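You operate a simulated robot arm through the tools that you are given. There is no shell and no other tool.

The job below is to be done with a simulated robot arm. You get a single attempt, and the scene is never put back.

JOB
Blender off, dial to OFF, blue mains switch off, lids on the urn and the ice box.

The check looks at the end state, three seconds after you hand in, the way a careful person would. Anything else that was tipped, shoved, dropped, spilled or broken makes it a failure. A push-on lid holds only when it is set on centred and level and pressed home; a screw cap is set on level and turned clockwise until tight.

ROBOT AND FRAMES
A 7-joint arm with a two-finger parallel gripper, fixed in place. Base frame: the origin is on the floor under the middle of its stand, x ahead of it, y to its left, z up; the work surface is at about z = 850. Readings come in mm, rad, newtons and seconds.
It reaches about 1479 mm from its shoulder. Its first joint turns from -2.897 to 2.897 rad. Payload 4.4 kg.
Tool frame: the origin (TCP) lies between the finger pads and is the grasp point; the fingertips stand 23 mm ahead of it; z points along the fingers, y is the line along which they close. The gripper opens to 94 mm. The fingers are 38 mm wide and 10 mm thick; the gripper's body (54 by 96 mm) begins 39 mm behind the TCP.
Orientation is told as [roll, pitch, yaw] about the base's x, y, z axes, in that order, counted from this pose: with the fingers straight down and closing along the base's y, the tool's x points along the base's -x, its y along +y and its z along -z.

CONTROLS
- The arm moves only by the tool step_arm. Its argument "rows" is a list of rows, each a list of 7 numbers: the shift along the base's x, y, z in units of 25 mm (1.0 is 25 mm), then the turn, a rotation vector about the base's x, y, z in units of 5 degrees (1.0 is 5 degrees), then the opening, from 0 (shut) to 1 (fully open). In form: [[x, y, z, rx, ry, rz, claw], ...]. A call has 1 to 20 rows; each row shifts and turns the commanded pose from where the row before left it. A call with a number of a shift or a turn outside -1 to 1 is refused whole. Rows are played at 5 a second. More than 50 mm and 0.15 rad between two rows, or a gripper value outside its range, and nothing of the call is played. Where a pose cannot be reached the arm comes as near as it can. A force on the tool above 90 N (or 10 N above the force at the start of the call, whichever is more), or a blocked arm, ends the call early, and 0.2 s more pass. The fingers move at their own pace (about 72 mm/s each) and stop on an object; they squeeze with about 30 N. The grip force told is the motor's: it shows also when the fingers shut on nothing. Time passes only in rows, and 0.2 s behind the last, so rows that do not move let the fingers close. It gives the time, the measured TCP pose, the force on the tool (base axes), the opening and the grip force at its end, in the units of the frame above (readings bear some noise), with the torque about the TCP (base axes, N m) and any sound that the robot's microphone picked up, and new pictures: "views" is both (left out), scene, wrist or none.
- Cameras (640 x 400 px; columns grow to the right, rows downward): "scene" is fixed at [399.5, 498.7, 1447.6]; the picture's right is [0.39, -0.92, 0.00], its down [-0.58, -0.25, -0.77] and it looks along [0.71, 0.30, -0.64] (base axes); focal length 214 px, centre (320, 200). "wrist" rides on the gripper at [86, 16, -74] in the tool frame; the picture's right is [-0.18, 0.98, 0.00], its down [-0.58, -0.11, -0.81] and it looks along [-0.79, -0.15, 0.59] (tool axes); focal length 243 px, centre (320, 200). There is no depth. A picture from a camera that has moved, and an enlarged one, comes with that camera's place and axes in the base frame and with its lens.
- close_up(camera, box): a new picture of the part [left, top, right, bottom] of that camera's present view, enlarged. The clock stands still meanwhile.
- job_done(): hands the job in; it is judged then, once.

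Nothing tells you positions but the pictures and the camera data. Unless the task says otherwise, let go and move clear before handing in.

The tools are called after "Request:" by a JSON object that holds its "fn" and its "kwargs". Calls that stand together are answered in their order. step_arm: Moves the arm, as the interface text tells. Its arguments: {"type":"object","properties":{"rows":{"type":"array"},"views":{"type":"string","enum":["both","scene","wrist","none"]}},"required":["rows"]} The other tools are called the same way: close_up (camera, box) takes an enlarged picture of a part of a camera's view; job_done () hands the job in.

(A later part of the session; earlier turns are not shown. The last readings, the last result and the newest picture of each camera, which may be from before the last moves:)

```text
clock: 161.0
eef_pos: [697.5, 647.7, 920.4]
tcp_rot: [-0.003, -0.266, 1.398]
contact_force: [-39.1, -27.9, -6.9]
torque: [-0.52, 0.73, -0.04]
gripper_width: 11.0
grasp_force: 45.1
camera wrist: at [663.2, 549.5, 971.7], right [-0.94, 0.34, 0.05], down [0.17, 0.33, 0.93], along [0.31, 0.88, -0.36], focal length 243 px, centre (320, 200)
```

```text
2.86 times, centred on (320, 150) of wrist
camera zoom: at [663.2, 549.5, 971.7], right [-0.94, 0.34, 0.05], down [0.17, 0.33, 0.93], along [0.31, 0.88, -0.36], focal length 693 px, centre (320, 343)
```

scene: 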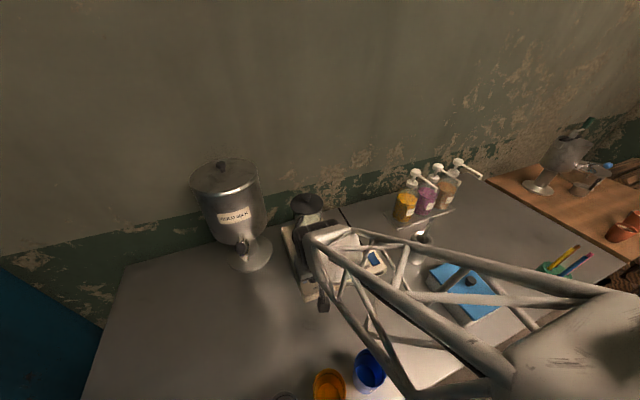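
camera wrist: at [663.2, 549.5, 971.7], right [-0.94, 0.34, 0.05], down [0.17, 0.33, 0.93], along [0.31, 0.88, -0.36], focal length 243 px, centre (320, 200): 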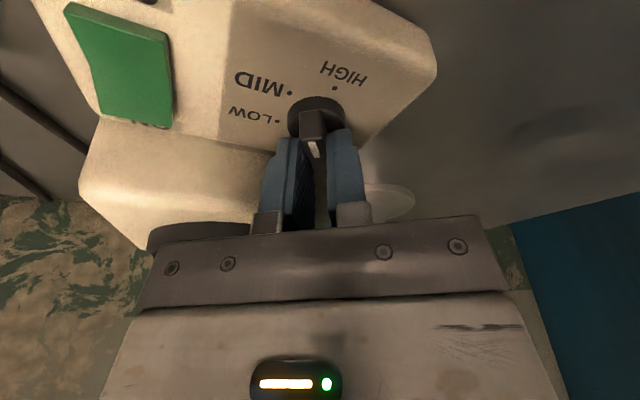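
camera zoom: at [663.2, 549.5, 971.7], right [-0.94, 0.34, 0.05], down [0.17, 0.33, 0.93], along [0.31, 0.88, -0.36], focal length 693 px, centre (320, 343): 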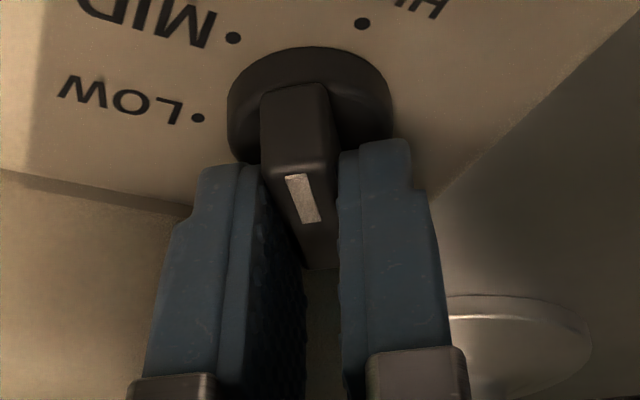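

At 35° the grip is solid. I'll trim the lateral load and carry on to about 60°.

Request:
{"fn": "step_arm", "kwargs": {"rows": [[-0.05, -0.05, 0, 0, 0, 0, 0], [0, 0, 0, 0, 0, 1, 0], [0, 0, 0, 0, 0, 1, 0], [0, 0, 0, 0, 0, 0, 0]], "views": "none"}}

Request:
{"fn": "step_arm", "kwargs": {"rows": [[0, 0, 0, 0, 0, 1, 0], [0, 0, 0, 0, 0, 1, 0], [0, 0, 0, 0, 0, 1, 0], [0, 0, 0, 0, 0, 0, 0]]}}

Request:
{"fn": "close_up", "kwargs": {"camera": "wrist", "box": [220, 80, 420, 220]}}

Request:
{"fn": "close_up", "kwargs": {"camera": "scene", "box": [260, 170, 380, 310]}}

```text
clock: 162.0
eef_pos: [696.2, 649.6, 922.3]
tcp_rot: [-0.004, -0.267, 1.571]
contact_force: [25.3, 23.8, -23.0]
torque: [0.52, -0.17, 0.01]
gripper_width: 11.2
grasp_force: 44.9
```

```text
clock: 163.0
eef_pos: [696.2, 645.7, 922.7]
tcp_rot: [-0.005, -0.268, 1.832]
contact_force: [62.7, 48.7, -10.9]
torque: [1.08, -0.88, 0.0]
gripper_width: 11.0
grasp_force: 45.7
camera wrist: at [707.3, 542.7, 972.8], right [-1.0, -0.08, 0.04], down [0.01, 0.36, 0.93], along [-0.09, 0.93, -0.36], focal length 243 px, centre (320, 200)
```

scene: 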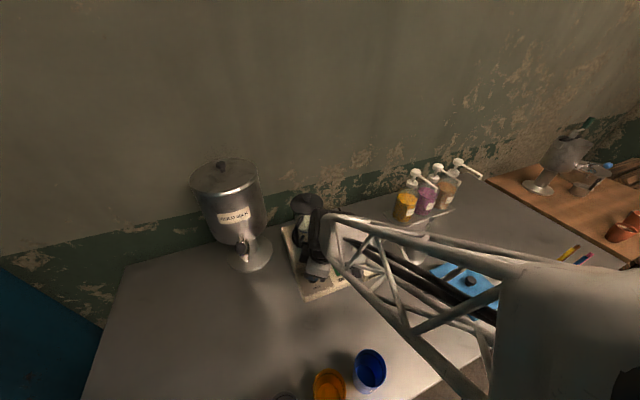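
wrist: 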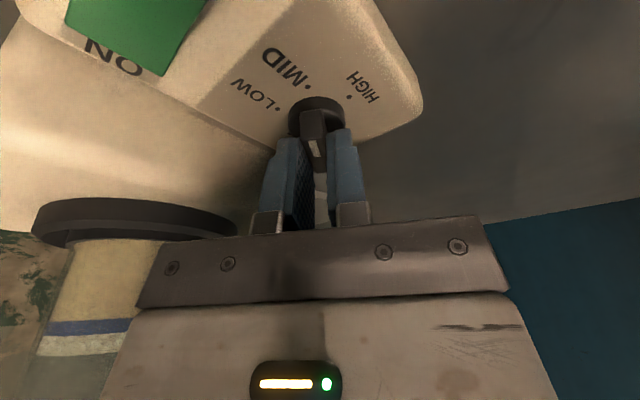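

```text
2.86 times, centred on (320, 150) of wrist
camera zoom: at [707.3, 542.7, 972.8], right [-1.0, -0.08, 0.04], down [0.01, 0.36, 0.93], along [-0.09, 0.93, -0.36], focal length 693 px, centre (320, 343)
```

zoom: 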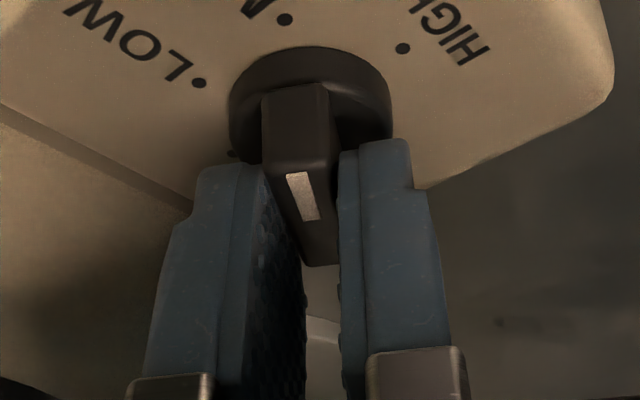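

```text
2.86 times, centred on (320, 240) of scene
camera zoom: at [399.5, 498.7, 1447.6], right [0.39, -0.92, 0.0], down [-0.58, -0.25, -0.77], along [0.71, 0.3, -0.64], focal length 613 px, centre (320, 86)
```

zoom: 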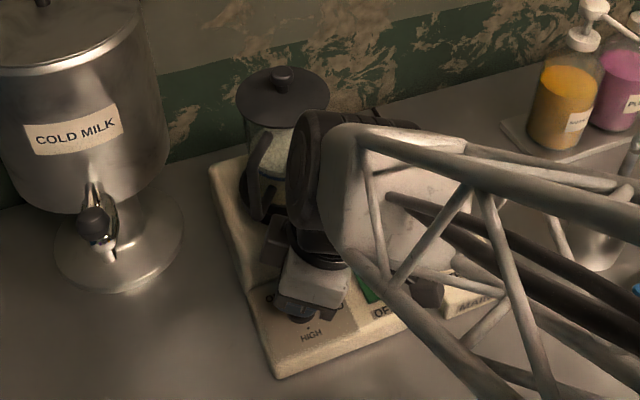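

The dial points at MID now (60°). There's a 79 N lateral load from arm posture drift, so I'll shift the command toward +x/+y to relieve it.

Request:
{"fn": "step_arm", "kwargs": {"rows": [[0.06, 0.05, 0, 0, 0, 0, 0], [0, 0, 0, 0, 0, 0, 0]], "views": "none"}}

Request:
{"fn": "step_arm", "kwargs": {"rows": [[0.04, 0.03, -0.02, 0, 0, 0, 0], [0, 0, 0, 0, 0, 0, 0]], "views": "none"}}

```text
clock: 163.6
eef_pos: [695.2, 646.4, 923.1]
tcp_rot: [0.0, -0.266, 1.832]
contact_force: [30.4, 8.6, 13.9]
torque: [0.58, -0.3, 0.0]
gripper_width: 10.6
grasp_force: 45.2
```

```text
clock: 164.2
eef_pos: [696.9, 649.0, 921.5]
tcp_rot: [-0.001, -0.265, 1.833]
contact_force: [-7.4, -21.0, 28.7]
torque: [-0.4, 0.17, 0.02]
gripper_width: 11.0
grasp_force: 44.6
```

Request:
{"fn": "step_arm", "kwargs": {"rows": [[0, -0.02, 0.02, 0, 0, 1, 0], [0, 0, 0, 0, 0, 1, 0], [0, 0, 0, 0, 0, 0, 0]], "views": "none"}}

Request:
{"fn": "step_arm", "kwargs": {"rows": [[0, 0, 0, 0, 0, 1, 0], [0, 0, 0, 0, 0, 1, 0], [0, 0, 0, 0, 0, 0, 0]]}}

Request:
{"fn": "close_up", "kwargs": {"camera": "scene", "box": [260, 170, 380, 310]}}

Request:
{"fn": "close_up", "kwargs": {"camera": "wrist", "box": [0, 60, 400, 300]}}

```text
clock: 165.0
eef_pos: [695.2, 647.1, 921.2]
tcp_rot: [0.002, -0.265, 2.007]
contact_force: [-53.9, -29.2, 30.3]
torque: [-0.41, 1.03, -0.07]
gripper_width: 10.9
grasp_force: 45.4
```

```text
clock: 165.8
eef_pos: [696.4, 647.9, 921.3]
tcp_rot: [0.0, -0.265, 2.181]
contact_force: [-24.7, -15.6, 12.7]
torque: [-0.12, 0.44, -0.05]
gripper_width: 11.0
grasp_force: 45.3
stopped in row 3: the force on the tool passed its limit at 91 N (the readings are from after the stop); the commanded pose is now the measured one
camera wrist: at [742.0, 553.9, 970.9], right [-0.91, -0.42, 0.05], down [-0.11, 0.35, 0.93], along [-0.41, 0.84, -0.36], focal length 243 px, centre (320, 200)
```

scene: 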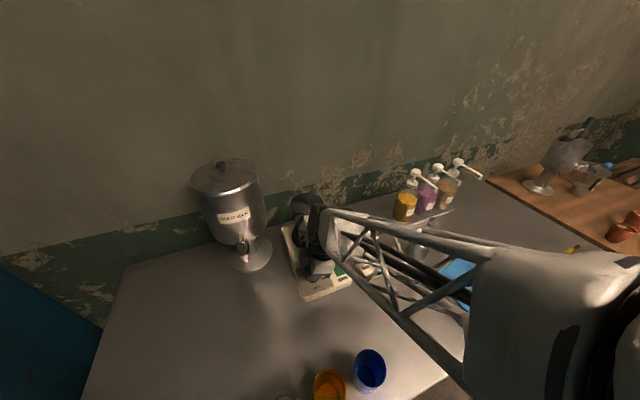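
wrist: 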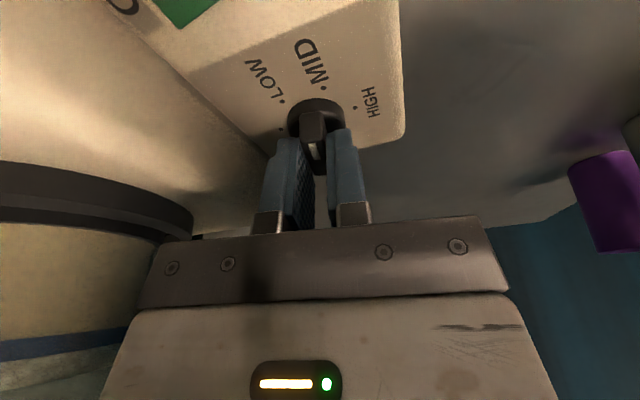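

```text
2.86 times, centred on (320, 240) of scene
camera zoom: at [399.5, 498.7, 1447.6], right [0.39, -0.92, 0.0], down [-0.58, -0.25, -0.77], along [0.71, 0.3, -0.64], focal length 613 px, centre (320, 86)
```

zoom: 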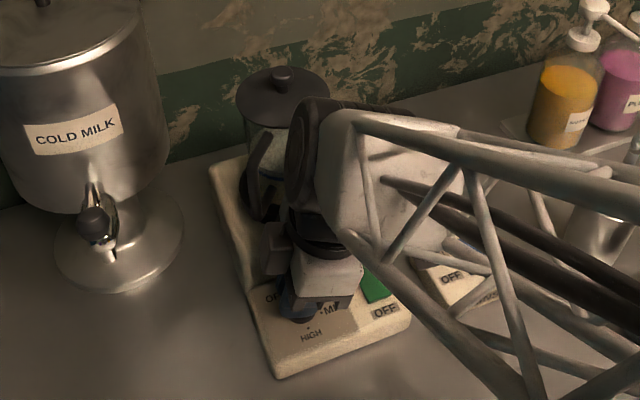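

```text
1.60 times, centred on (200, 180) of wrist
camera zoom: at [742.0, 553.9, 970.9], right [-0.91, -0.42, 0.05], down [-0.11, 0.35, 0.93], along [-0.41, 0.84, -0.36], focal length 388 px, centre (512, 232)
```

zoom: 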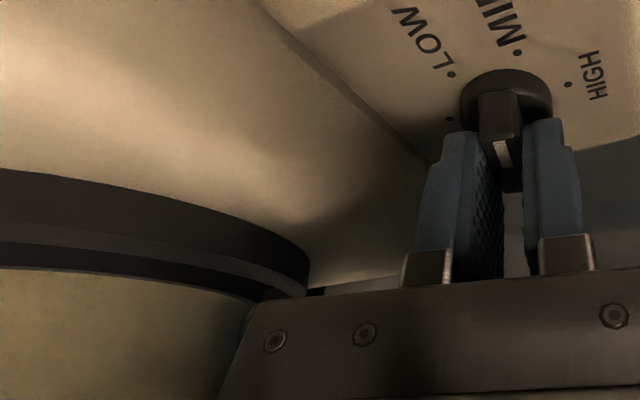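

The wrist view now reveals the OFF dot at the back, which confirms OFF is 180° from HIGH. The dial is at about 80° and the jar hasn't moved. I'll release, rise just clear of the ridge, and back away toward the front.

Request:
{"fn": "step_arm", "kwargs": {"rows": [[-0.02, -0.015, 0, 0, 0, 0, 0], [0, 0, 0, 0, 0, 0, 0.2], [0, 0, 0, 0, 0, 0, 0.4], [0, 0, 0, 0, 0, 0, 0.4]], "views": "none"}}

Request:
{"fn": "step_arm", "kwargs": {"rows": [[0, 0, 0.5, 0, 0, 0, 0.4], [0, 0, 0.5, 0, 0, 0, 0.4], [0, 0, 0, 0, 0, 0, 0.4]], "views": "wrist"}}

```text
clock: 166.8
eef_pos: [696.4, 648.1, 919.9]
tcp_rot: [0.002, -0.265, 2.181]
contact_force: [-0.1, 0.5, 0.0]
torque: [0.0, -0.02, 0.01]
gripper_width: 37.4
grasp_force: 0.0
```

```text
clock: 167.6
eef_pos: [697.8, 647.3, 945.8]
tcp_rot: [0.002, -0.265, 2.182]
contact_force: [-0.5, 0.8, -0.8]
torque: [0.01, -0.04, 0.02]
gripper_width: 37.5
grasp_force: 0.1
camera wrist: at [743.3, 553.3, 995.0], right [-0.91, -0.42, 0.05], down [-0.11, 0.35, 0.93], along [-0.41, 0.84, -0.36], focal length 243 px, centre (320, 200)
```

wrist: 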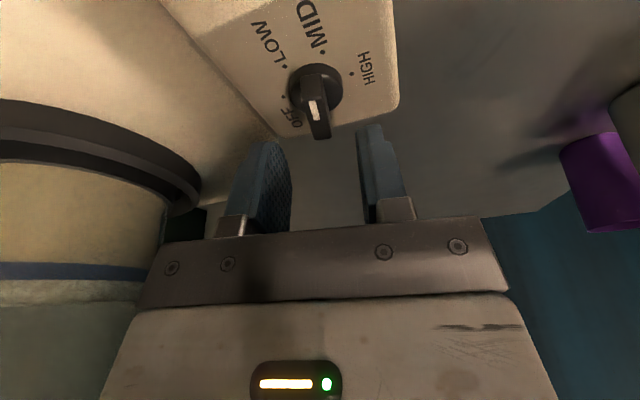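

Contact force is exactly zero after release, so the earlier load was only from the dial. I'll back away to the front, return to yaw 45°, and close the fingers to use as a pusher.

Request:
{"fn": "step_arm", "kwargs": {"rows": [[-0.6, -0.6, 0.3, 0, 0, 0, 0.4], [-0.6, -0.6, 0.3, 0, 0, 0, 0.3], [-0.6, -0.6, 0.3, 0, 0, 0, 0], [0, 0, 0, 0, 0, -1, 0], [0, 0, 0, 0, 0, -1, 0], [0, 0, 0, 0, 0, -1, 0], [0, 0, 0, 0, 0, -1, 0], [0, 0, 0, 0, 0, -1, 0], [0, 0, 0, 0, 0, -1, 0], [0, 0, 0, 0, 0, -1, 0], [0, 0, 0, 0, 0, -1, 0], [0, 0, 0, 0, 0, -1, 0], [0, 0, 0, 0, 0, -1, 0], [0, 0, 0, 0, 0, -1, 0], [0, 0, 0, 0, 0, -1, 0], [0, 0, 0, 0, 0, -1, 0], [0, 0, 0, 0, 0, -1, 0], [0, 0, 0, 0, 0, -1, 0], [0, 0, 0, 0, 0, -1, 0]]}}

Request:
{"fn": "close_up", "kwargs": {"camera": "wrist", "box": [240, 60, 400, 200]}}

Request:
{"fn": "close_up", "kwargs": {"camera": "scene", "box": [270, 180, 370, 310]}}

```text
clock: 171.6
eef_pos: [651.5, 603.4, 968.3]
tcp_rot: [0.002, -0.266, 0.784]
contact_force: [-0.1, 0.4, 0.4]
torque: [0.01, 0.02, -0.01]
gripper_width: 0.1
grasp_force: 30.0
camera wrist: at [567.1, 541.1, 1017.8], right [-0.57, 0.82, 0.05], down [0.33, 0.17, 0.93], along [0.76, 0.55, -0.36], focal length 243 px, centre (320, 200)
```

scene: 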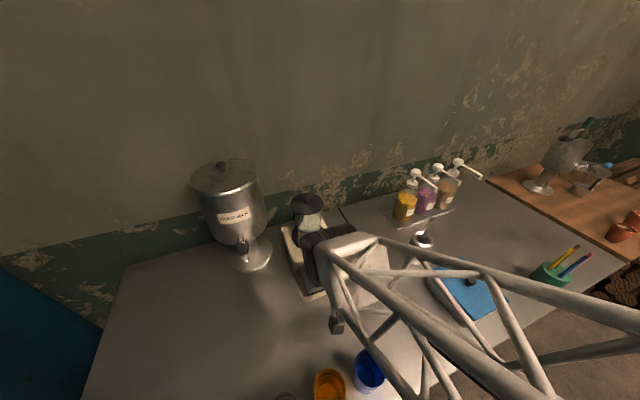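
wrist: 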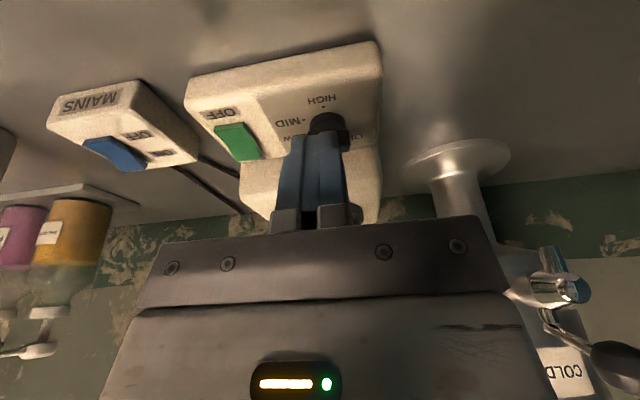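

```text
2.86 times, centred on (320, 130) of wrist
camera zoom: at [567.1, 541.1, 1017.8], right [-0.57, 0.82, 0.05], down [0.33, 0.17, 0.93], along [0.76, 0.55, -0.36], focal length 693 px, centre (320, 400)
```

zoom: 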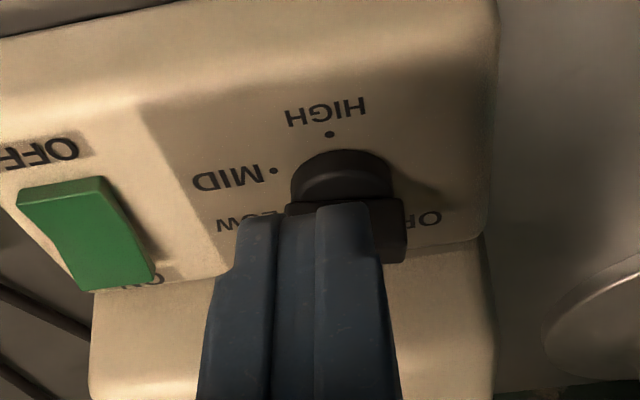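

```text
3.08 times, centred on (320, 245) of scene
camera zoom: at [399.5, 498.7, 1447.6], right [0.39, -0.92, 0.0], down [-0.58, -0.25, -0.77], along [0.71, 0.3, -0.64], focal length 660 px, centre (320, 62)
```

zoom: 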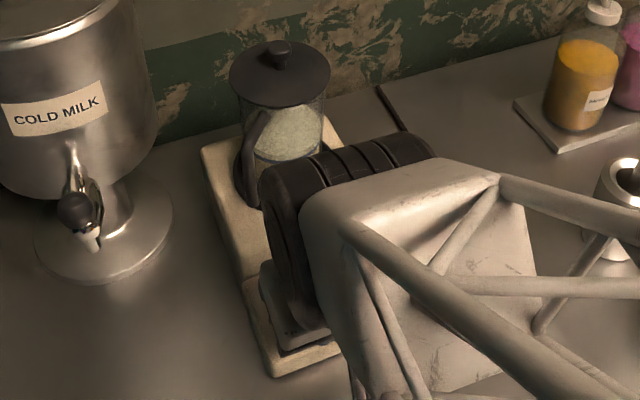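

The fingers are closed. I'll move to the right-front of the dial at finger height, so I can push the pointer end backward (+w).

Request:
{"fn": "step_arm", "kwargs": {"rows": [[0.55, -0.05, 0, 0, 0, 0, 0], [0.55, -0.05, -0.4, 0, 0, 0, 0], [0, 0, -0.8, 0, 0, 0, 0], [0, 0, -0.75, 0, 0, 0, 0], [0, 0, 0, 0, 0, 0, 0]], "views": "wrist"}}

Request:
{"fn": "close_up", "kwargs": {"camera": "wrist", "box": [240, 80, 440, 220]}}

```text
clock: 172.8
eef_pos: [678.8, 597.8, 917.4]
tcp_rot: [0.002, -0.267, 0.783]
contact_force: [0.2, 0.1, 0.0]
torque: [0.01, -0.01, 0.01]
gripper_width: 0.0
grasp_force: 30.2
camera wrist: at [595.2, 535.7, 967.5], right [-0.57, 0.82, 0.05], down [0.32, 0.17, 0.93], along [0.75, 0.55, -0.36], focal length 243 px, centre (320, 200)
```

wrist: 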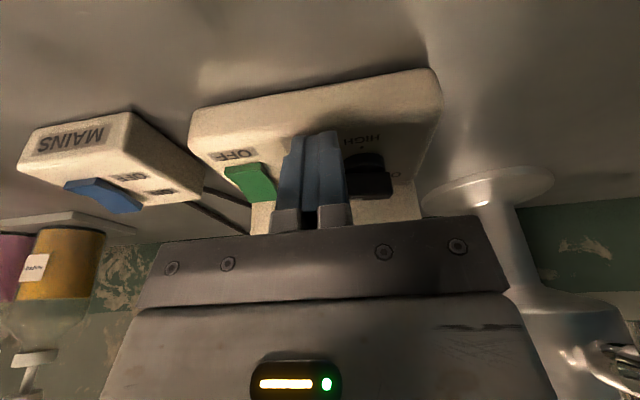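

```text
2.86 times, centred on (340, 150) of wrist
camera zoom: at [595.2, 535.7, 967.5], right [-0.57, 0.82, 0.05], down [0.32, 0.17, 0.93], along [0.75, 0.55, -0.36], focal length 693 px, centre (263, 343)
```

zoom: 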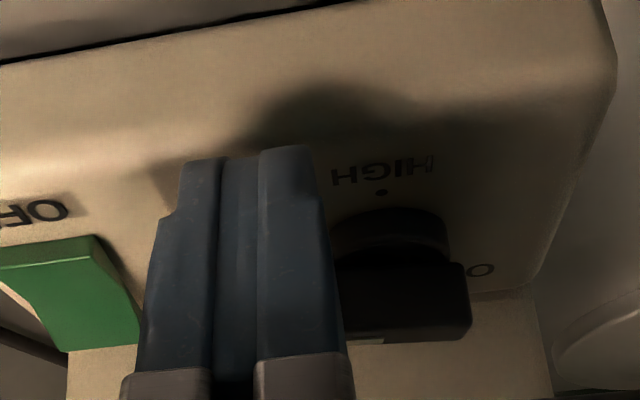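

Request:
{"fn": "step_arm", "kwargs": {"rows": [[0.24, 0.36, 0.06, 0, 0, 0, 0], [0.25, 0.25, 0, 0, 0, 0, 0], [0, 0, 0, 0, 0, 0, 0]], "views": "none"}}

Request:
{"fn": "step_arm", "kwargs": {"rows": [[0.08, 0.08, 0, 0, 0, 0, 0], [0.08, 0.08, 0, 0, 0, 0, 0], [0, 0, 0, 0, 0, 0, 0]], "views": "wrist"}}

Request:
{"fn": "close_up", "kwargs": {"camera": "wrist", "box": [240, 80, 440, 220]}}

```text
clock: 173.6
eef_pos: [691.0, 616.3, 921.1]
tcp_rot: [0.002, -0.263, 0.784]
contact_force: [-0.1, -0.4, -0.1]
torque: [-0.01, 0.0, 0.01]
gripper_width: 0.1
grasp_force: 29.9
```

```text
clock: 174.4
eef_pos: [694.8, 618.6, 920.4]
tcp_rot: [0.001, -0.265, 0.785]
contact_force: [-0.3, 0.4, -0.1]
torque: [0.0, 0.04, 0.0]
gripper_width: 0.2
grasp_force: 29.9
camera wrist: at [610.9, 557.2, 970.1], right [-0.57, 0.82, 0.05], down [0.33, 0.17, 0.93], along [0.75, 0.55, -0.36], focal length 243 px, centre (320, 200)
```

wrist: 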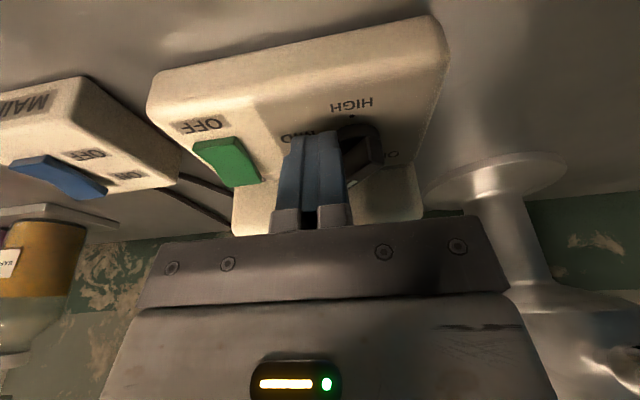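

```text
2.86 times, centred on (340, 150) of wrist
camera zoom: at [610.9, 557.2, 970.1], right [-0.57, 0.82, 0.05], down [0.33, 0.17, 0.93], along [0.75, 0.55, -0.36], focal length 693 px, centre (263, 343)
```

zoom: 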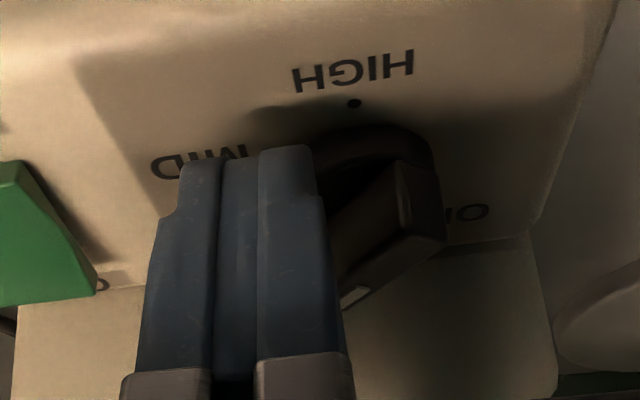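

The dial turns freely as I push. I'll continue pushing backward.

Request:
{"fn": "step_arm", "kwargs": {"rows": [[0.08, 0.08, 0, 0, 0, 0, 0], [0.08, 0.08, 0, 0, 0, 0, 0], [0, 0, 0, 0, 0, 0, 0]], "views": "none"}}

Request:
{"fn": "step_arm", "kwargs": {"rows": [[0.06, 0.06, 0, 0, 0, 0, 0], [0.06, 0.06, 0, 0, 0, 0, 0], [0, 0, 0, 0, 0, 0, 0]], "views": "wrist"}}

Request:
{"fn": "close_up", "kwargs": {"camera": "wrist", "box": [240, 80, 440, 220]}}

```text
clock: 175.2
eef_pos: [698.6, 623.8, 920.5]
tcp_rot: [0.001, -0.266, 0.784]
contact_force: [-0.3, -0.5, -0.6]
torque: [-0.01, -0.03, -0.01]
gripper_width: 0.1
grasp_force: 30.1
```

```text
clock: 176.0
eef_pos: [701.4, 627.2, 920.6]
tcp_rot: [0.001, -0.267, 0.785]
contact_force: [-0.2, 0.0, 0.7]
torque: [-0.03, -0.04, 0.0]
gripper_width: 0.0
grasp_force: 30.2
camera wrist: at [617.6, 564.8, 970.4], right [-0.57, 0.82, 0.05], down [0.33, 0.17, 0.93], along [0.75, 0.55, -0.36], focal length 243 px, centre (320, 200)
```

wrist: 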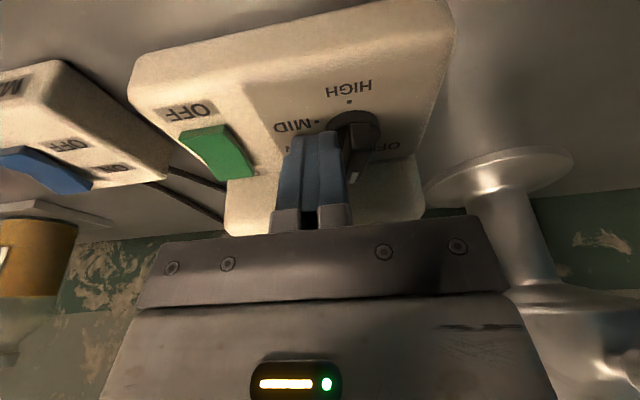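

```text
2.86 times, centred on (340, 150) of wrist
camera zoom: at [617.6, 564.8, 970.4], right [-0.57, 0.82, 0.05], down [0.33, 0.17, 0.93], along [0.75, 0.55, -0.36], focal length 693 px, centre (263, 343)
```

zoom: 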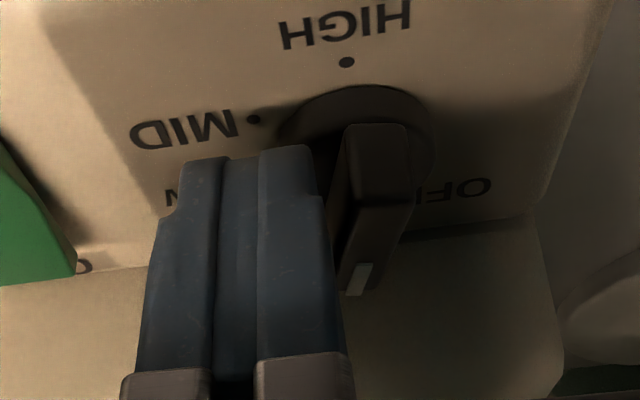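

The pointer end is now near the back; the dial is at about 165–170°. I'll move off to the right, rise, open, and then grip the ridge at yaw 45° to line it up exactly with OFF.

Request:
{"fn": "step_arm", "kwargs": {"rows": [[0.24, -0.24, 0, 0, 0, 0, 0], [0, 0, 0.7, 0, 0, 0, 0], [0, 0, 0.7, 0, 0, 0, 0], [-0.3, 0.3, 0, 0, 0, 0, 0.3], [-0.1, 0.5, 0, 0, 0, 0, 0.5], [0, 0.3, 0, 0, 0, 0, 0.5], [0, 0, 0, 0, 0, 0, 0.5]], "views": "wrist"}}

Request:
{"fn": "close_up", "kwargs": {"camera": "wrist", "box": [220, 40, 420, 180]}}

```text
clock: 177.6
eef_pos: [697.9, 647.8, 954.2]
tcp_rot: [0.0, -0.265, 0.787]
contact_force: [1.3, 0.0, -0.5]
torque: [0.02, -0.02, -0.01]
gripper_width: 47.2
grasp_force: 0.1
camera wrist: at [613.7, 585.9, 1004.0], right [-0.57, 0.82, 0.05], down [0.33, 0.17, 0.93], along [0.75, 0.55, -0.36], focal length 243 px, centre (320, 200)
```

wrist: 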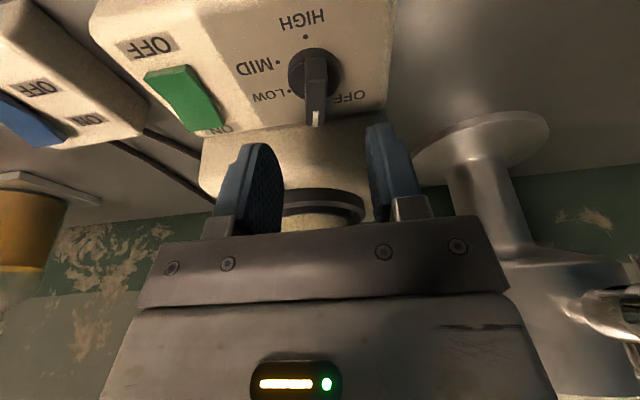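

```text
2.86 times, centred on (320, 110) of wrist
camera zoom: at [613.7, 585.9, 1004.0], right [-0.57, 0.82, 0.05], down [0.33, 0.17, 0.93], along [0.75, 0.55, -0.36], focal length 693 px, centre (320, 457)
```

zoom: 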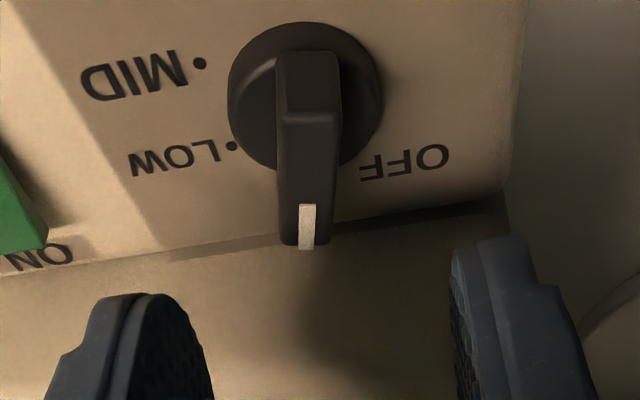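

The white mark is nearly at OFF, a few degrees short. I'll descend and close the pads on the ridge to square it up.

Request:
{"fn": "step_arm", "kwargs": {"rows": [[-0.064, 0, -0.7, 0, 0, 0, 0.5], [0, 0, -0.65, 0, 0, 0, 0.5], [0, 0, 0, 0, 0, 0, 0.5], [0, 0, 0, 0, 0, 0, 0.25], [0, 0, 0, 0, 0, 0, 0], [0, 0, 0, 0, 0, 0, 0], [0, 0, 0, 0, 0, 0, 0]], "views": "wrist"}}

Request:
{"fn": "close_up", "kwargs": {"camera": "wrist", "box": [220, 80, 420, 220]}}

```text
clock: 179.2
eef_pos: [697.6, 646.0, 922.3]
tcp_rot: [0.001, -0.265, 0.785]
contact_force: [9.4, -2.1, -4.3]
torque: [0.42, -0.76, 0.0]
gripper_width: 10.9
grasp_force: 44.7
camera wrist: at [612.6, 585.1, 972.2], right [-0.57, 0.82, 0.05], down [0.33, 0.17, 0.93], along [0.76, 0.55, -0.36], focal length 243 px, centre (320, 200)
```

wrist: 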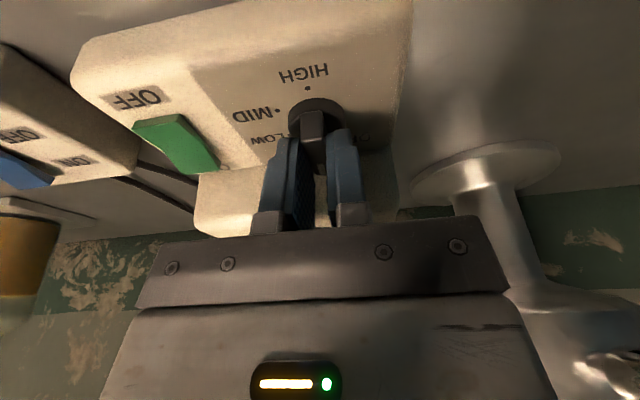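

```text
2.86 times, centred on (320, 150) of wrist
camera zoom: at [612.6, 585.1, 972.2], right [-0.57, 0.82, 0.05], down [0.33, 0.17, 0.93], along [0.76, 0.55, -0.36], focal length 693 px, centre (320, 343)
```

zoom: 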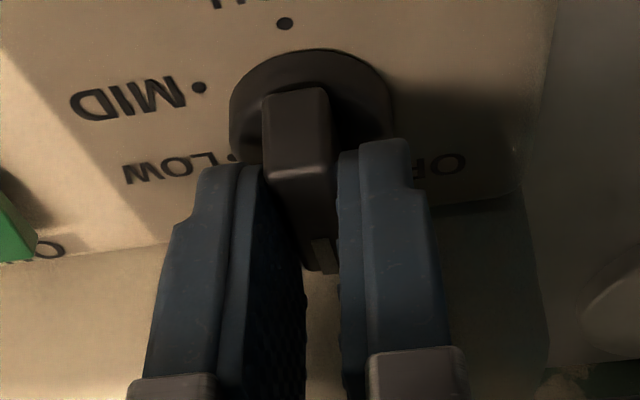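

The ridge is squared at yaw 45° with the white mark toward OFF. I'll release and check.

Request:
{"fn": "step_arm", "kwargs": {"rows": [[0, 0, 0, 0, 0, 0, 0.2], [0, 0, 0, 0, 0, 0, 0.4], [0, 0, 0, 0, 0, 0, 0.5], [0, 0, 0.6, 0, 0, 0, 0.5], [0, 0, 0.8, 0, 0, 0, 0.5], [-0.4, -0.4, 0.4, 0, 0, 0, 0.5], [-0.4, -0.4, 0.2, 0, 0, 0, 0.5], [0, 0, 0, 0, 0, 0, 0.5]], "views": "wrist"}}

Request:
{"fn": "close_up", "kwargs": {"camera": "wrist", "box": [220, 60, 420, 200]}}

```text
clock: 181.0
eef_pos: [677.0, 627.7, 973.1]
tcp_rot: [0.003, -0.265, 0.786]
contact_force: [0.0, -1.5, -0.8]
torque: [0.0, -0.01, 0.02]
gripper_width: 47.1
grasp_force: 0.1
camera wrist: at [592.9, 566.0, 1022.4], right [-0.57, 0.82, 0.05], down [0.33, 0.17, 0.93], along [0.75, 0.55, -0.36], focal length 243 px, centre (320, 200)
```

wrist: 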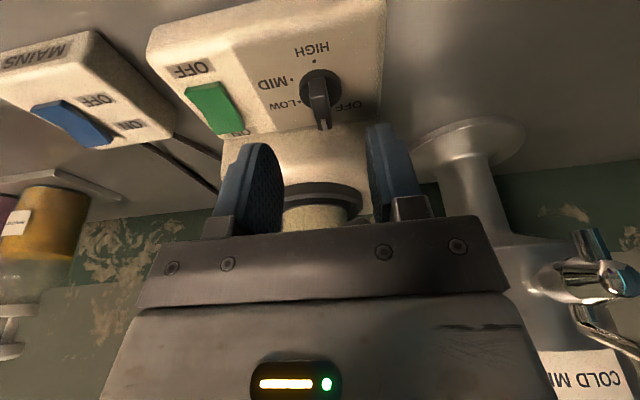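

```text
2.86 times, centred on (320, 130) of wrist
camera zoom: at [592.9, 566.0, 1022.4], right [-0.57, 0.82, 0.05], down [0.33, 0.17, 0.93], along [0.75, 0.55, -0.36], focal length 693 px, centre (320, 400)
```

zoom: 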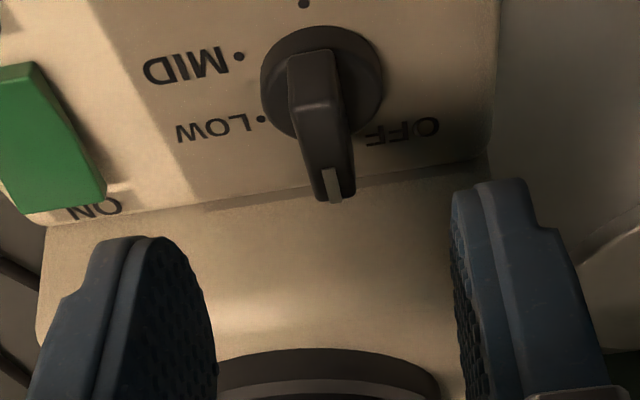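

The dial's white mark points at OFF. I'll retreat upward, straighten the tool, and inspect everything.

Request:
{"fn": "step_arm", "kwargs": {"rows": [[-0.3, -0.3, 0.6, 0, 0, 0, 0.5], [-0.3, -0.3, 1, 0, 0, 0, 0.5], [0, 0, 1, 0, 0, 0, 0.5], [0, 0, 1, 0, 0, 0, 0.5], [0, 0, 1, -0.7071, 0.7071, 0, 0.5], [0, 0, 1, -0.7071, 0.7071, 0, 0.5], [0, 0, 1, -0.7071, 0.7071, 0, 0.5], [-0.3, -0.1, 1, 0, 0, -0.5, 0.5], [-0.3, -0.1, 1, 0, 0, -0.5, 0.5], [-0.3, -0.1, 1, 0, 0, -1, 0.5], [-0.3, -0.1, 1, 0, 0, -1, 0.5], [-0.3, -0.1, 1, 0, 0, -1, 0.5], [-0.3, -0.1, 1, 0, 0, -1, 0.5], [-0.3, -0.1, 1, 0, 0, -1, 0.5], [-0.3, -0.1, 1, 0, 0, -1, 0.5], [-0.3, -0.1, 1, 0, 0, -1, 0.5], [-0.3, -0.1, 1, 0, 0, -1, 0.5], [0, 0, 0, 0, 0, 0, 0.5]]}}

Request:
{"fn": "close_up", "kwargs": {"camera": "scene", "box": [280, 190, 400, 305]}}

Request:
{"fn": "close_up", "kwargs": {"camera": "scene", "box": [298, 245, 348, 295]}}

Request:
{"fn": "close_up", "kwargs": {"camera": "scene", "box": [345, 235, 395, 285]}}

Request:
{"fn": "close_up", "kwargs": {"camera": "scene", "box": [180, 140, 290, 280]}}

Request:
{"fn": "close_up", "kwargs": {"camera": "scene", "box": [400, 210, 620, 340]}}

```text
clock: 184.8
eef_pos: [588.2, 589.6, 1385.6]
tcp_rot: [0.002, -0.004, 0.0]
contact_force: [-0.3, -0.3, 0.1]
torque: [0.0, -0.01, -0.01]
gripper_width: 46.9
grasp_force: 0.0
camera wrist: at [501.0, 605.4, 1461.3], right [0.18, 0.98, 0.0], down [0.58, -0.11, 0.81], along [0.79, -0.15, -0.59], focal length 243 px, centre (320, 200)
```

scene: 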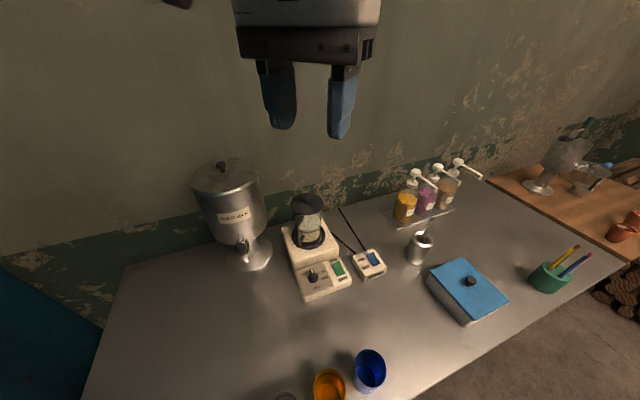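
wrist: 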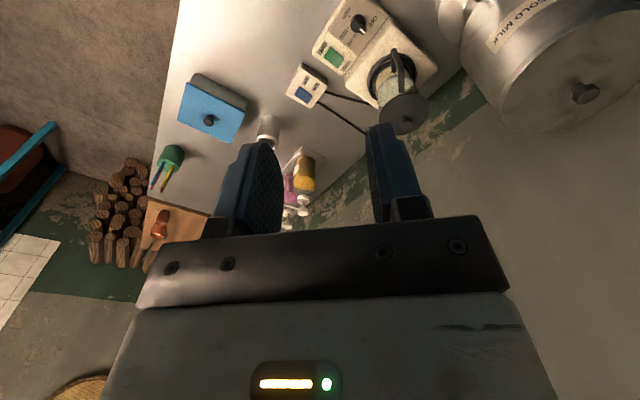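

```text
3.48 times, centred on (340, 248) of scene
camera zoom: at [399.5, 498.7, 1447.6], right [0.39, -0.92, 0.0], down [-0.58, -0.25, -0.77], along [0.71, 0.3, -0.64], focal length 746 px, centre (250, 35)
```

zoom: 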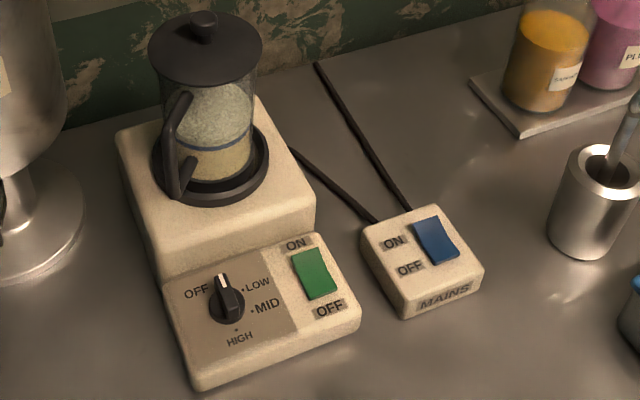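

```text
8.00 times, centred on (323, 270) of scene
camera zoom: at [399.5, 498.7, 1447.6], right [0.39, -0.92, 0.0], down [-0.58, -0.25, -0.77], along [0.71, 0.3, -0.64], focal length 1716 px, centre (296, -360)
```

zoom: 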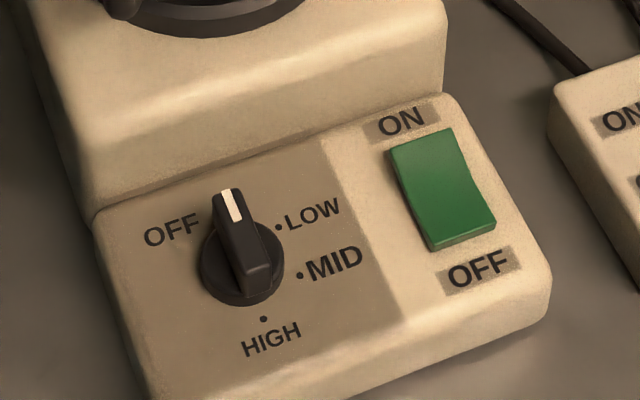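

```text
8.00 times, centred on (370, 260) of scene
camera zoom: at [399.5, 498.7, 1447.6], right [0.39, -0.92, 0.0], down [-0.58, -0.25, -0.77], along [0.71, 0.3, -0.64], focal length 1716 px, centre (-80, -280)
```

zoom: 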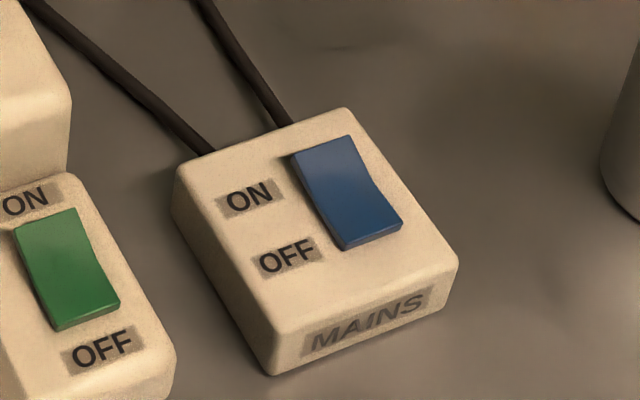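

```text
2.86 times, centred on (235, 210) of scene
camera zoom: at [399.5, 498.7, 1447.6], right [0.39, -0.92, 0.0], down [-0.58, -0.25, -0.77], along [0.71, 0.3, -0.64], focal length 613 px, centre (563, 171)
```

zoom: 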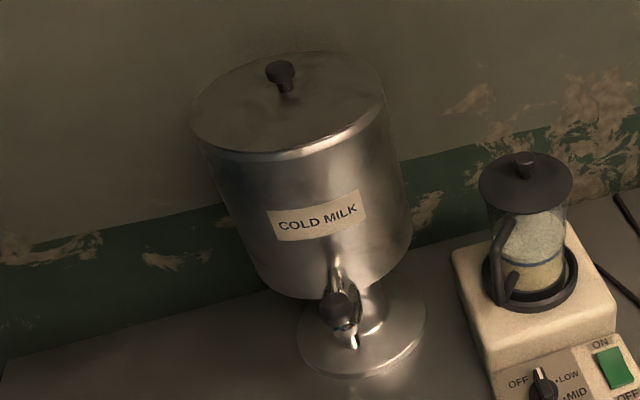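

```text
2.91 times, centred on (510, 275) of scene
camera zoom: at [399.5, 498.7, 1447.6], right [0.39, -0.92, 0.0], down [-0.58, -0.25, -0.77], along [0.71, 0.3, -0.64], focal length 624 px, centre (-233, -18)
```

zoom: 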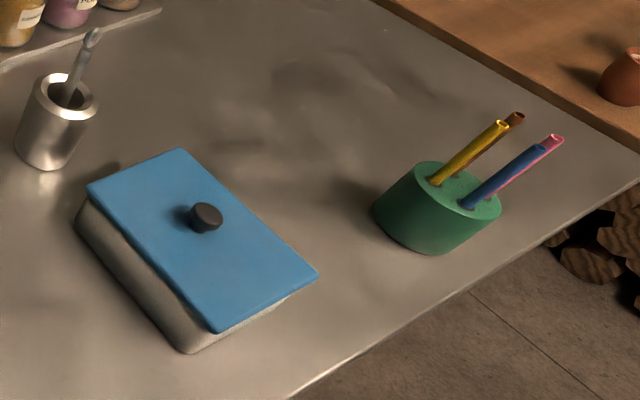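

The dial, both switches and the surroundings look right. I'll check that both lids are level and fully down by triangulating their corners from two cameras.

Request:
{"fn": "close_up", "kwargs": {"camera": "wrist", "box": [165, 65, 265, 150]}}

Request:
{"fn": "close_up", "kwargs": {"camera": "scene", "box": [415, 245, 520, 335]}}

Request:
{"fn": "close_up", "kwargs": {"camera": "wrist", "box": [440, 0, 640, 140]}}

Request:
{"fn": "close_up", "kwargs": {"camera": "scene", "box": [185, 150, 275, 215]}}

```text
4.71 times, centred on (215, 108) of wrist
camera zoom: at [501.0, 605.4, 1461.3], right [0.18, 0.98, 0.0], down [0.58, -0.11, 0.81], along [0.79, -0.15, -0.59], focal length 1142 px, centre (814, 635)
```

zoom: 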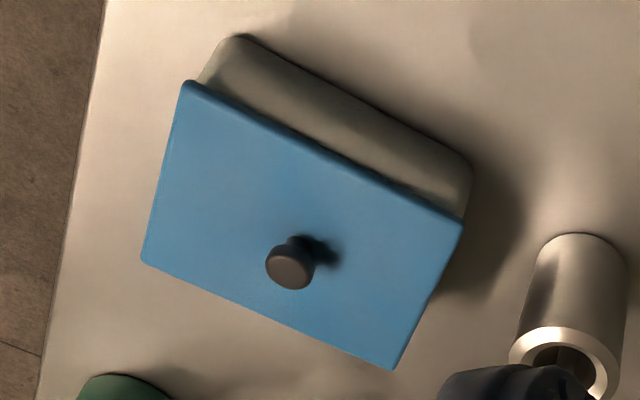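

```text
4.44 times, centred on (468, 290) of scene
camera zoom: at [399.5, 498.7, 1447.6], right [0.39, -0.92, 0.0], down [-0.58, -0.25, -0.77], along [0.71, 0.3, -0.64], focal length 953 px, centre (-336, -200)
```

zoom: 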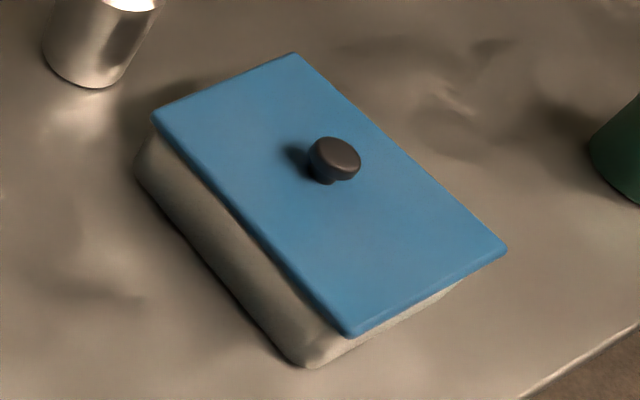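

```text
2.86 times, centred on (540, 70) of wrist
camera zoom: at [501.0, 605.4, 1461.3], right [0.18, 0.98, 0.0], down [0.58, -0.11, 0.81], along [0.79, -0.15, -0.59], focal length 693 px, centre (-309, 571)
```

zoom: 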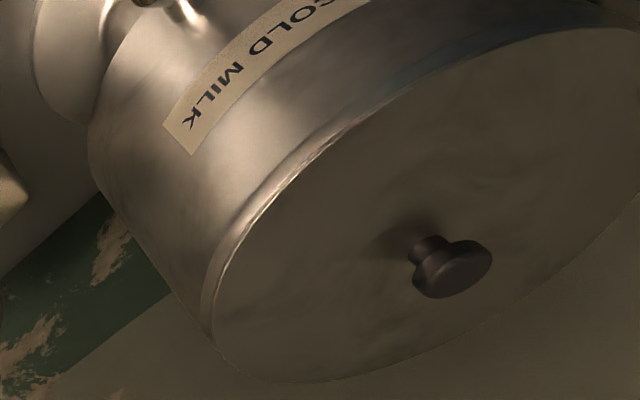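

```text
6.15 times, centred on (230, 182) of scene
camera zoom: at [399.5, 498.7, 1447.6], right [0.39, -0.92, 0.0], down [-0.58, -0.25, -0.77], along [0.71, 0.3, -0.64], focal length 1320 px, centre (874, 308)
```

zoom: 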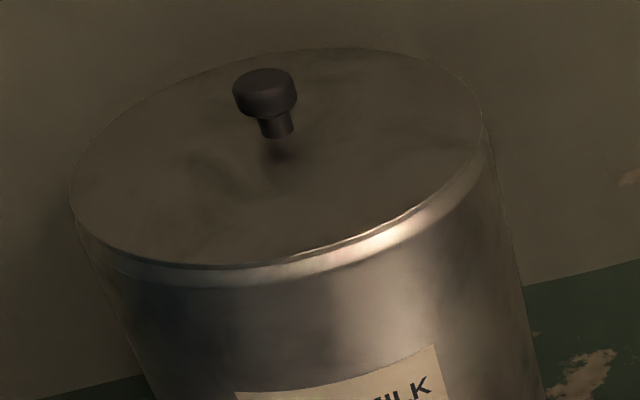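

Everything looks correct. The ice-box lid was last lowered without a final press, so I'll give its knob one light, centred push with closed fingers to be sure it's home.

Request:
{"fn": "step_arm", "kwargs": {"rows": [[0.669, -0.946, -0.5, 0, 0, 0, 0.3], [0.669, -0.946, -0.5, 0, 0, 0, 0], [0.669, -0.946, -0.7, 0, 0, 0, 0], [0.669, -0.946, -0.8, 0, 0, 0, 0], [0.669, -0.946, -0.8, 0, 0, 0, 0], [0.669, -0.946, -0.9, 0, 0, 0, 0], [0.669, -0.946, -0.9, 0, 0, 0, 0], [0.669, -0.946, -0.9, 0, 0, 0, 0], [0.669, -0.946, -0.9, 0, 0, 0, 0], [0.669, -0.946, -0.9, 0, 0, 0, 0], [0.669, -0.946, -0.9, 0, 0, 0, 0], [0.669, -0.946, -0.9, 0, 0, 0, 0], [0.669, -0.946, -0.9, 0, 0, 0, 0], [0.669, -0.946, -0.9, 0, 0, 0, 0], [0, 0, -1, 0, 0, 0, 0], [0, 0, -1, 0, 0, 0, 0], [0, 0, -1, 0, 0, 0, 0], [0, 0, 0, 0, 0, 0, 0]]}}

Request:
{"fn": "close_up", "kwargs": {"camera": "wrist", "box": [220, 40, 420, 180]}}

```text
clock: 188.6
eef_pos: [820.7, 257.1, 1026.5]
tcp_rot: [0.003, -0.004, 0.0]
contact_force: [0.1, 0.2, 0.4]
torque: [0.0, 0.0, 0.03]
gripper_width: 0.0
grasp_force: 29.9
camera wrist: at [735.2, 272.9, 1101.3], right [0.18, 0.98, 0.0], down [0.58, -0.11, 0.81], along [0.79, -0.15, -0.59], focal length 243 px, centre (320, 200)
```

scene: 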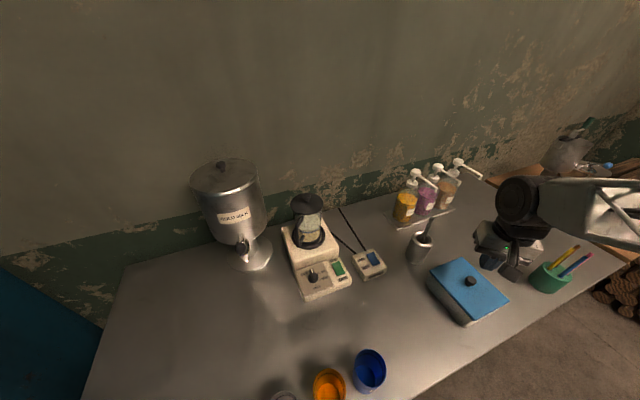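
wrist: 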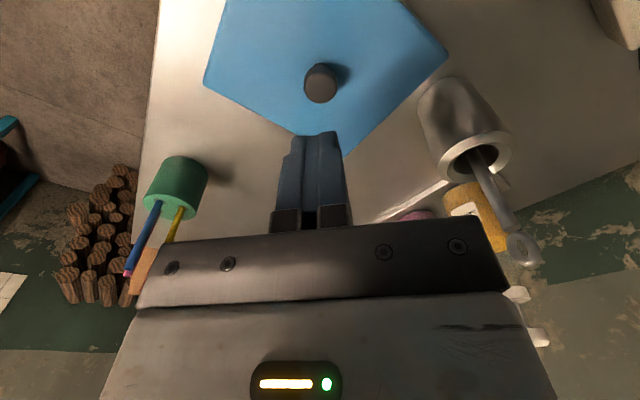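

```text
2.86 times, centred on (320, 110) of wrist
camera zoom: at [735.2, 272.9, 1101.3], right [0.18, 0.98, 0.0], down [0.58, -0.11, 0.81], along [0.79, -0.15, -0.59], focal length 693 px, centre (320, 457)
```

zoom: 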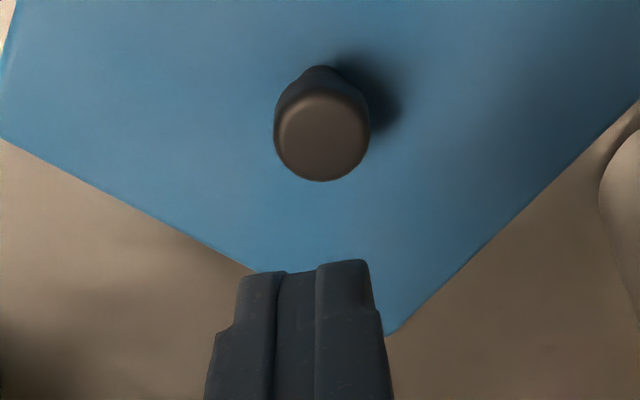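

Request:
{"fn": "step_arm", "kwargs": {"rows": [[0.02, 0.02, -0.8, 0, 0, 0, 0], [0, 0, -0.8, 0, 0, 0, 0], [0, 0, -0.3, 0, 0, 0, 0], [0, 0, 0, 0, 0, 0, 0]], "views": "none"}}

Request:
{"fn": "step_arm", "kwargs": {"rows": [[0, 0, -0.1, 0, 0, 0, 0], [0, 0, 0, 0, 0, 0, 0]], "views": "none"}}

Request:
{"fn": "step_arm", "kwargs": {"rows": [[0, 0, -0.08, 0, 0, 0, 0], [0, 0, 0, 0, 0, 0, 0]], "views": "none"}}

```text
clock: 189.6
eef_pos: [822.1, 257.8, 978.6]
tcp_rot: [0.0, -0.004, 0.0]
contact_force: [0.1, 0.6, 0.6]
torque: [-0.01, -0.01, -0.01]
gripper_width: 0.2
grasp_force: 30.3
```

```text
clock: 190.2
eef_pos: [820.6, 257.3, 975.6]
tcp_rot: [0.002, -0.003, 0.002]
contact_force: [-0.1, -2.0, 0.0]
torque: [0.0, 0.01, -0.01]
gripper_width: 0.0
grasp_force: 30.2
```

```text
clock: 190.8
eef_pos: [821.2, 258.3, 974.2]
tcp_rot: [0.002, -0.004, 0.001]
contact_force: [1.5, -0.1, -0.3]
torque: [0.04, 0.01, -0.01]
gripper_width: 0.0
grasp_force: 29.3
```

Request:
{"fn": "step_arm", "kwargs": {"rows": [[0, 0, -0.08, 0, 0, 0, 0], [0, 0, 0, 0, 0, 0, 0]], "views": "none"}}

Request:
{"fn": "step_arm", "kwargs": {"rows": [[0, 0, -0.06, 0, 0, 0, 0], [0, 0, 0, 0, 0, 0, 0]], "views": "none"}}

Request:
{"fn": "step_arm", "kwargs": {"rows": [[0, 0, -0.06, 0, 0, 0, 0], [0, 0, 0, 0, 0, 0, 0]], "views": "none"}}

```text
clock: 191.4
eef_pos: [820.8, 258.1, 971.7]
tcp_rot: [0.001, -0.003, 0.002]
contact_force: [-0.4, -0.4, -0.6]
torque: [-0.01, 0.02, 0.01]
gripper_width: 0.0
grasp_force: 29.7
```

```text
clock: 192.0
eef_pos: [821.3, 258.4, 969.5]
tcp_rot: [0.001, -0.003, -0.001]
contact_force: [0.5, 0.1, 0.5]
torque: [0.0, -0.03, 0.01]
gripper_width: 0.2
grasp_force: 29.9
```

```text
clock: 192.6
eef_pos: [821.2, 258.8, 968.0]
tcp_rot: [0.002, -0.003, 0.001]
contact_force: [0.1, 0.1, 0.4]
torque: [-0.01, -0.01, 0.0]
gripper_width: 0.0
grasp_force: 29.8
```

Request:
{"fn": "step_arm", "kwargs": {"rows": [[0, 0, -0.06, 0, 0, 0, 0], [0, 0, 0, 0, 0, 0, 0]], "views": "none"}}

Request:
{"fn": "step_arm", "kwargs": {"rows": [[0, 0, -0.06, 0, 0, 0, 0], [0, 0, 0, 0, 0, 0, 0]], "views": "none"}}

```text
clock: 193.2
eef_pos: [820.1, 257.6, 966.6]
tcp_rot: [0.003, -0.003, 0.002]
contact_force: [0.3, 0.6, -0.4]
torque: [-0.01, 0.02, -0.02]
gripper_width: 0.0
grasp_force: 30.0
```

```text
clock: 193.8
eef_pos: [820.7, 258.2, 965.6]
tcp_rot: [0.001, -0.003, 0.001]
contact_force: [0.2, 0.2, 0.4]
torque: [-0.04, -0.02, -0.01]
gripper_width: 0.0
grasp_force: 29.9
```

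Request:
{"fn": "step_arm", "kwargs": {"rows": [[0, 0, -0.06, 0, 0, 0, 0], [0, 0, 0, 0, 0, 0, 0]], "views": "wrist"}}

Request:
{"fn": "close_up", "kwargs": {"camera": "wrist", "box": [240, 80, 400, 200]}}

Request:
{"fn": "close_up", "kwargs": {"camera": "scene", "box": [430, 235, 520, 315]}}

```text
clock: 194.4
eef_pos: [821.5, 258.5, 965.7]
tcp_rot: [0.002, -0.003, -0.001]
contact_force: [-0.2, 0.6, -0.1]
torque: [-0.01, 0.0, 0.0]
gripper_width: 0.2
grasp_force: 30.1
camera wrist: at [734.0, 273.9, 1039.9], right [0.18, 0.98, 0.0], down [0.58, -0.11, 0.81], along [0.79, -0.15, -0.59], focal length 243 px, centre (320, 200)
```

wrist: 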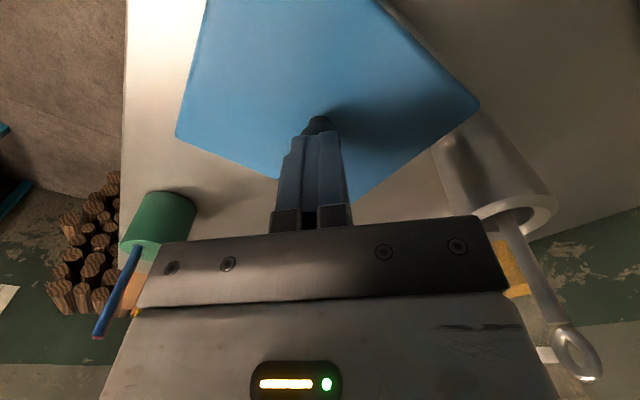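

```text
3.33 times, centred on (320, 140) of wrist
camera zoom: at [734.0, 273.9, 1039.9], right [0.18, 0.98, 0.0], down [0.58, -0.11, 0.81], along [0.79, -0.15, -0.59], focal length 809 px, centre (320, 400)
```

zoom: 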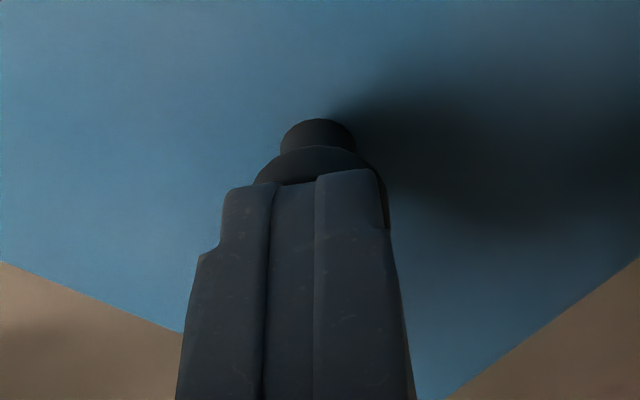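

```text
5.00 times, centred on (475, 275) of scene
camera zoom: at [399.5, 498.7, 1447.6], right [0.39, -0.92, 0.0], down [-0.58, -0.25, -0.77], along [0.71, 0.3, -0.64], focal length 1072 px, centre (-455, -175)
```

zoom: 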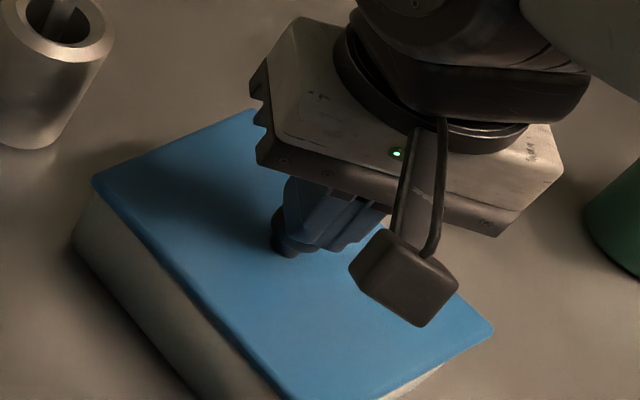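

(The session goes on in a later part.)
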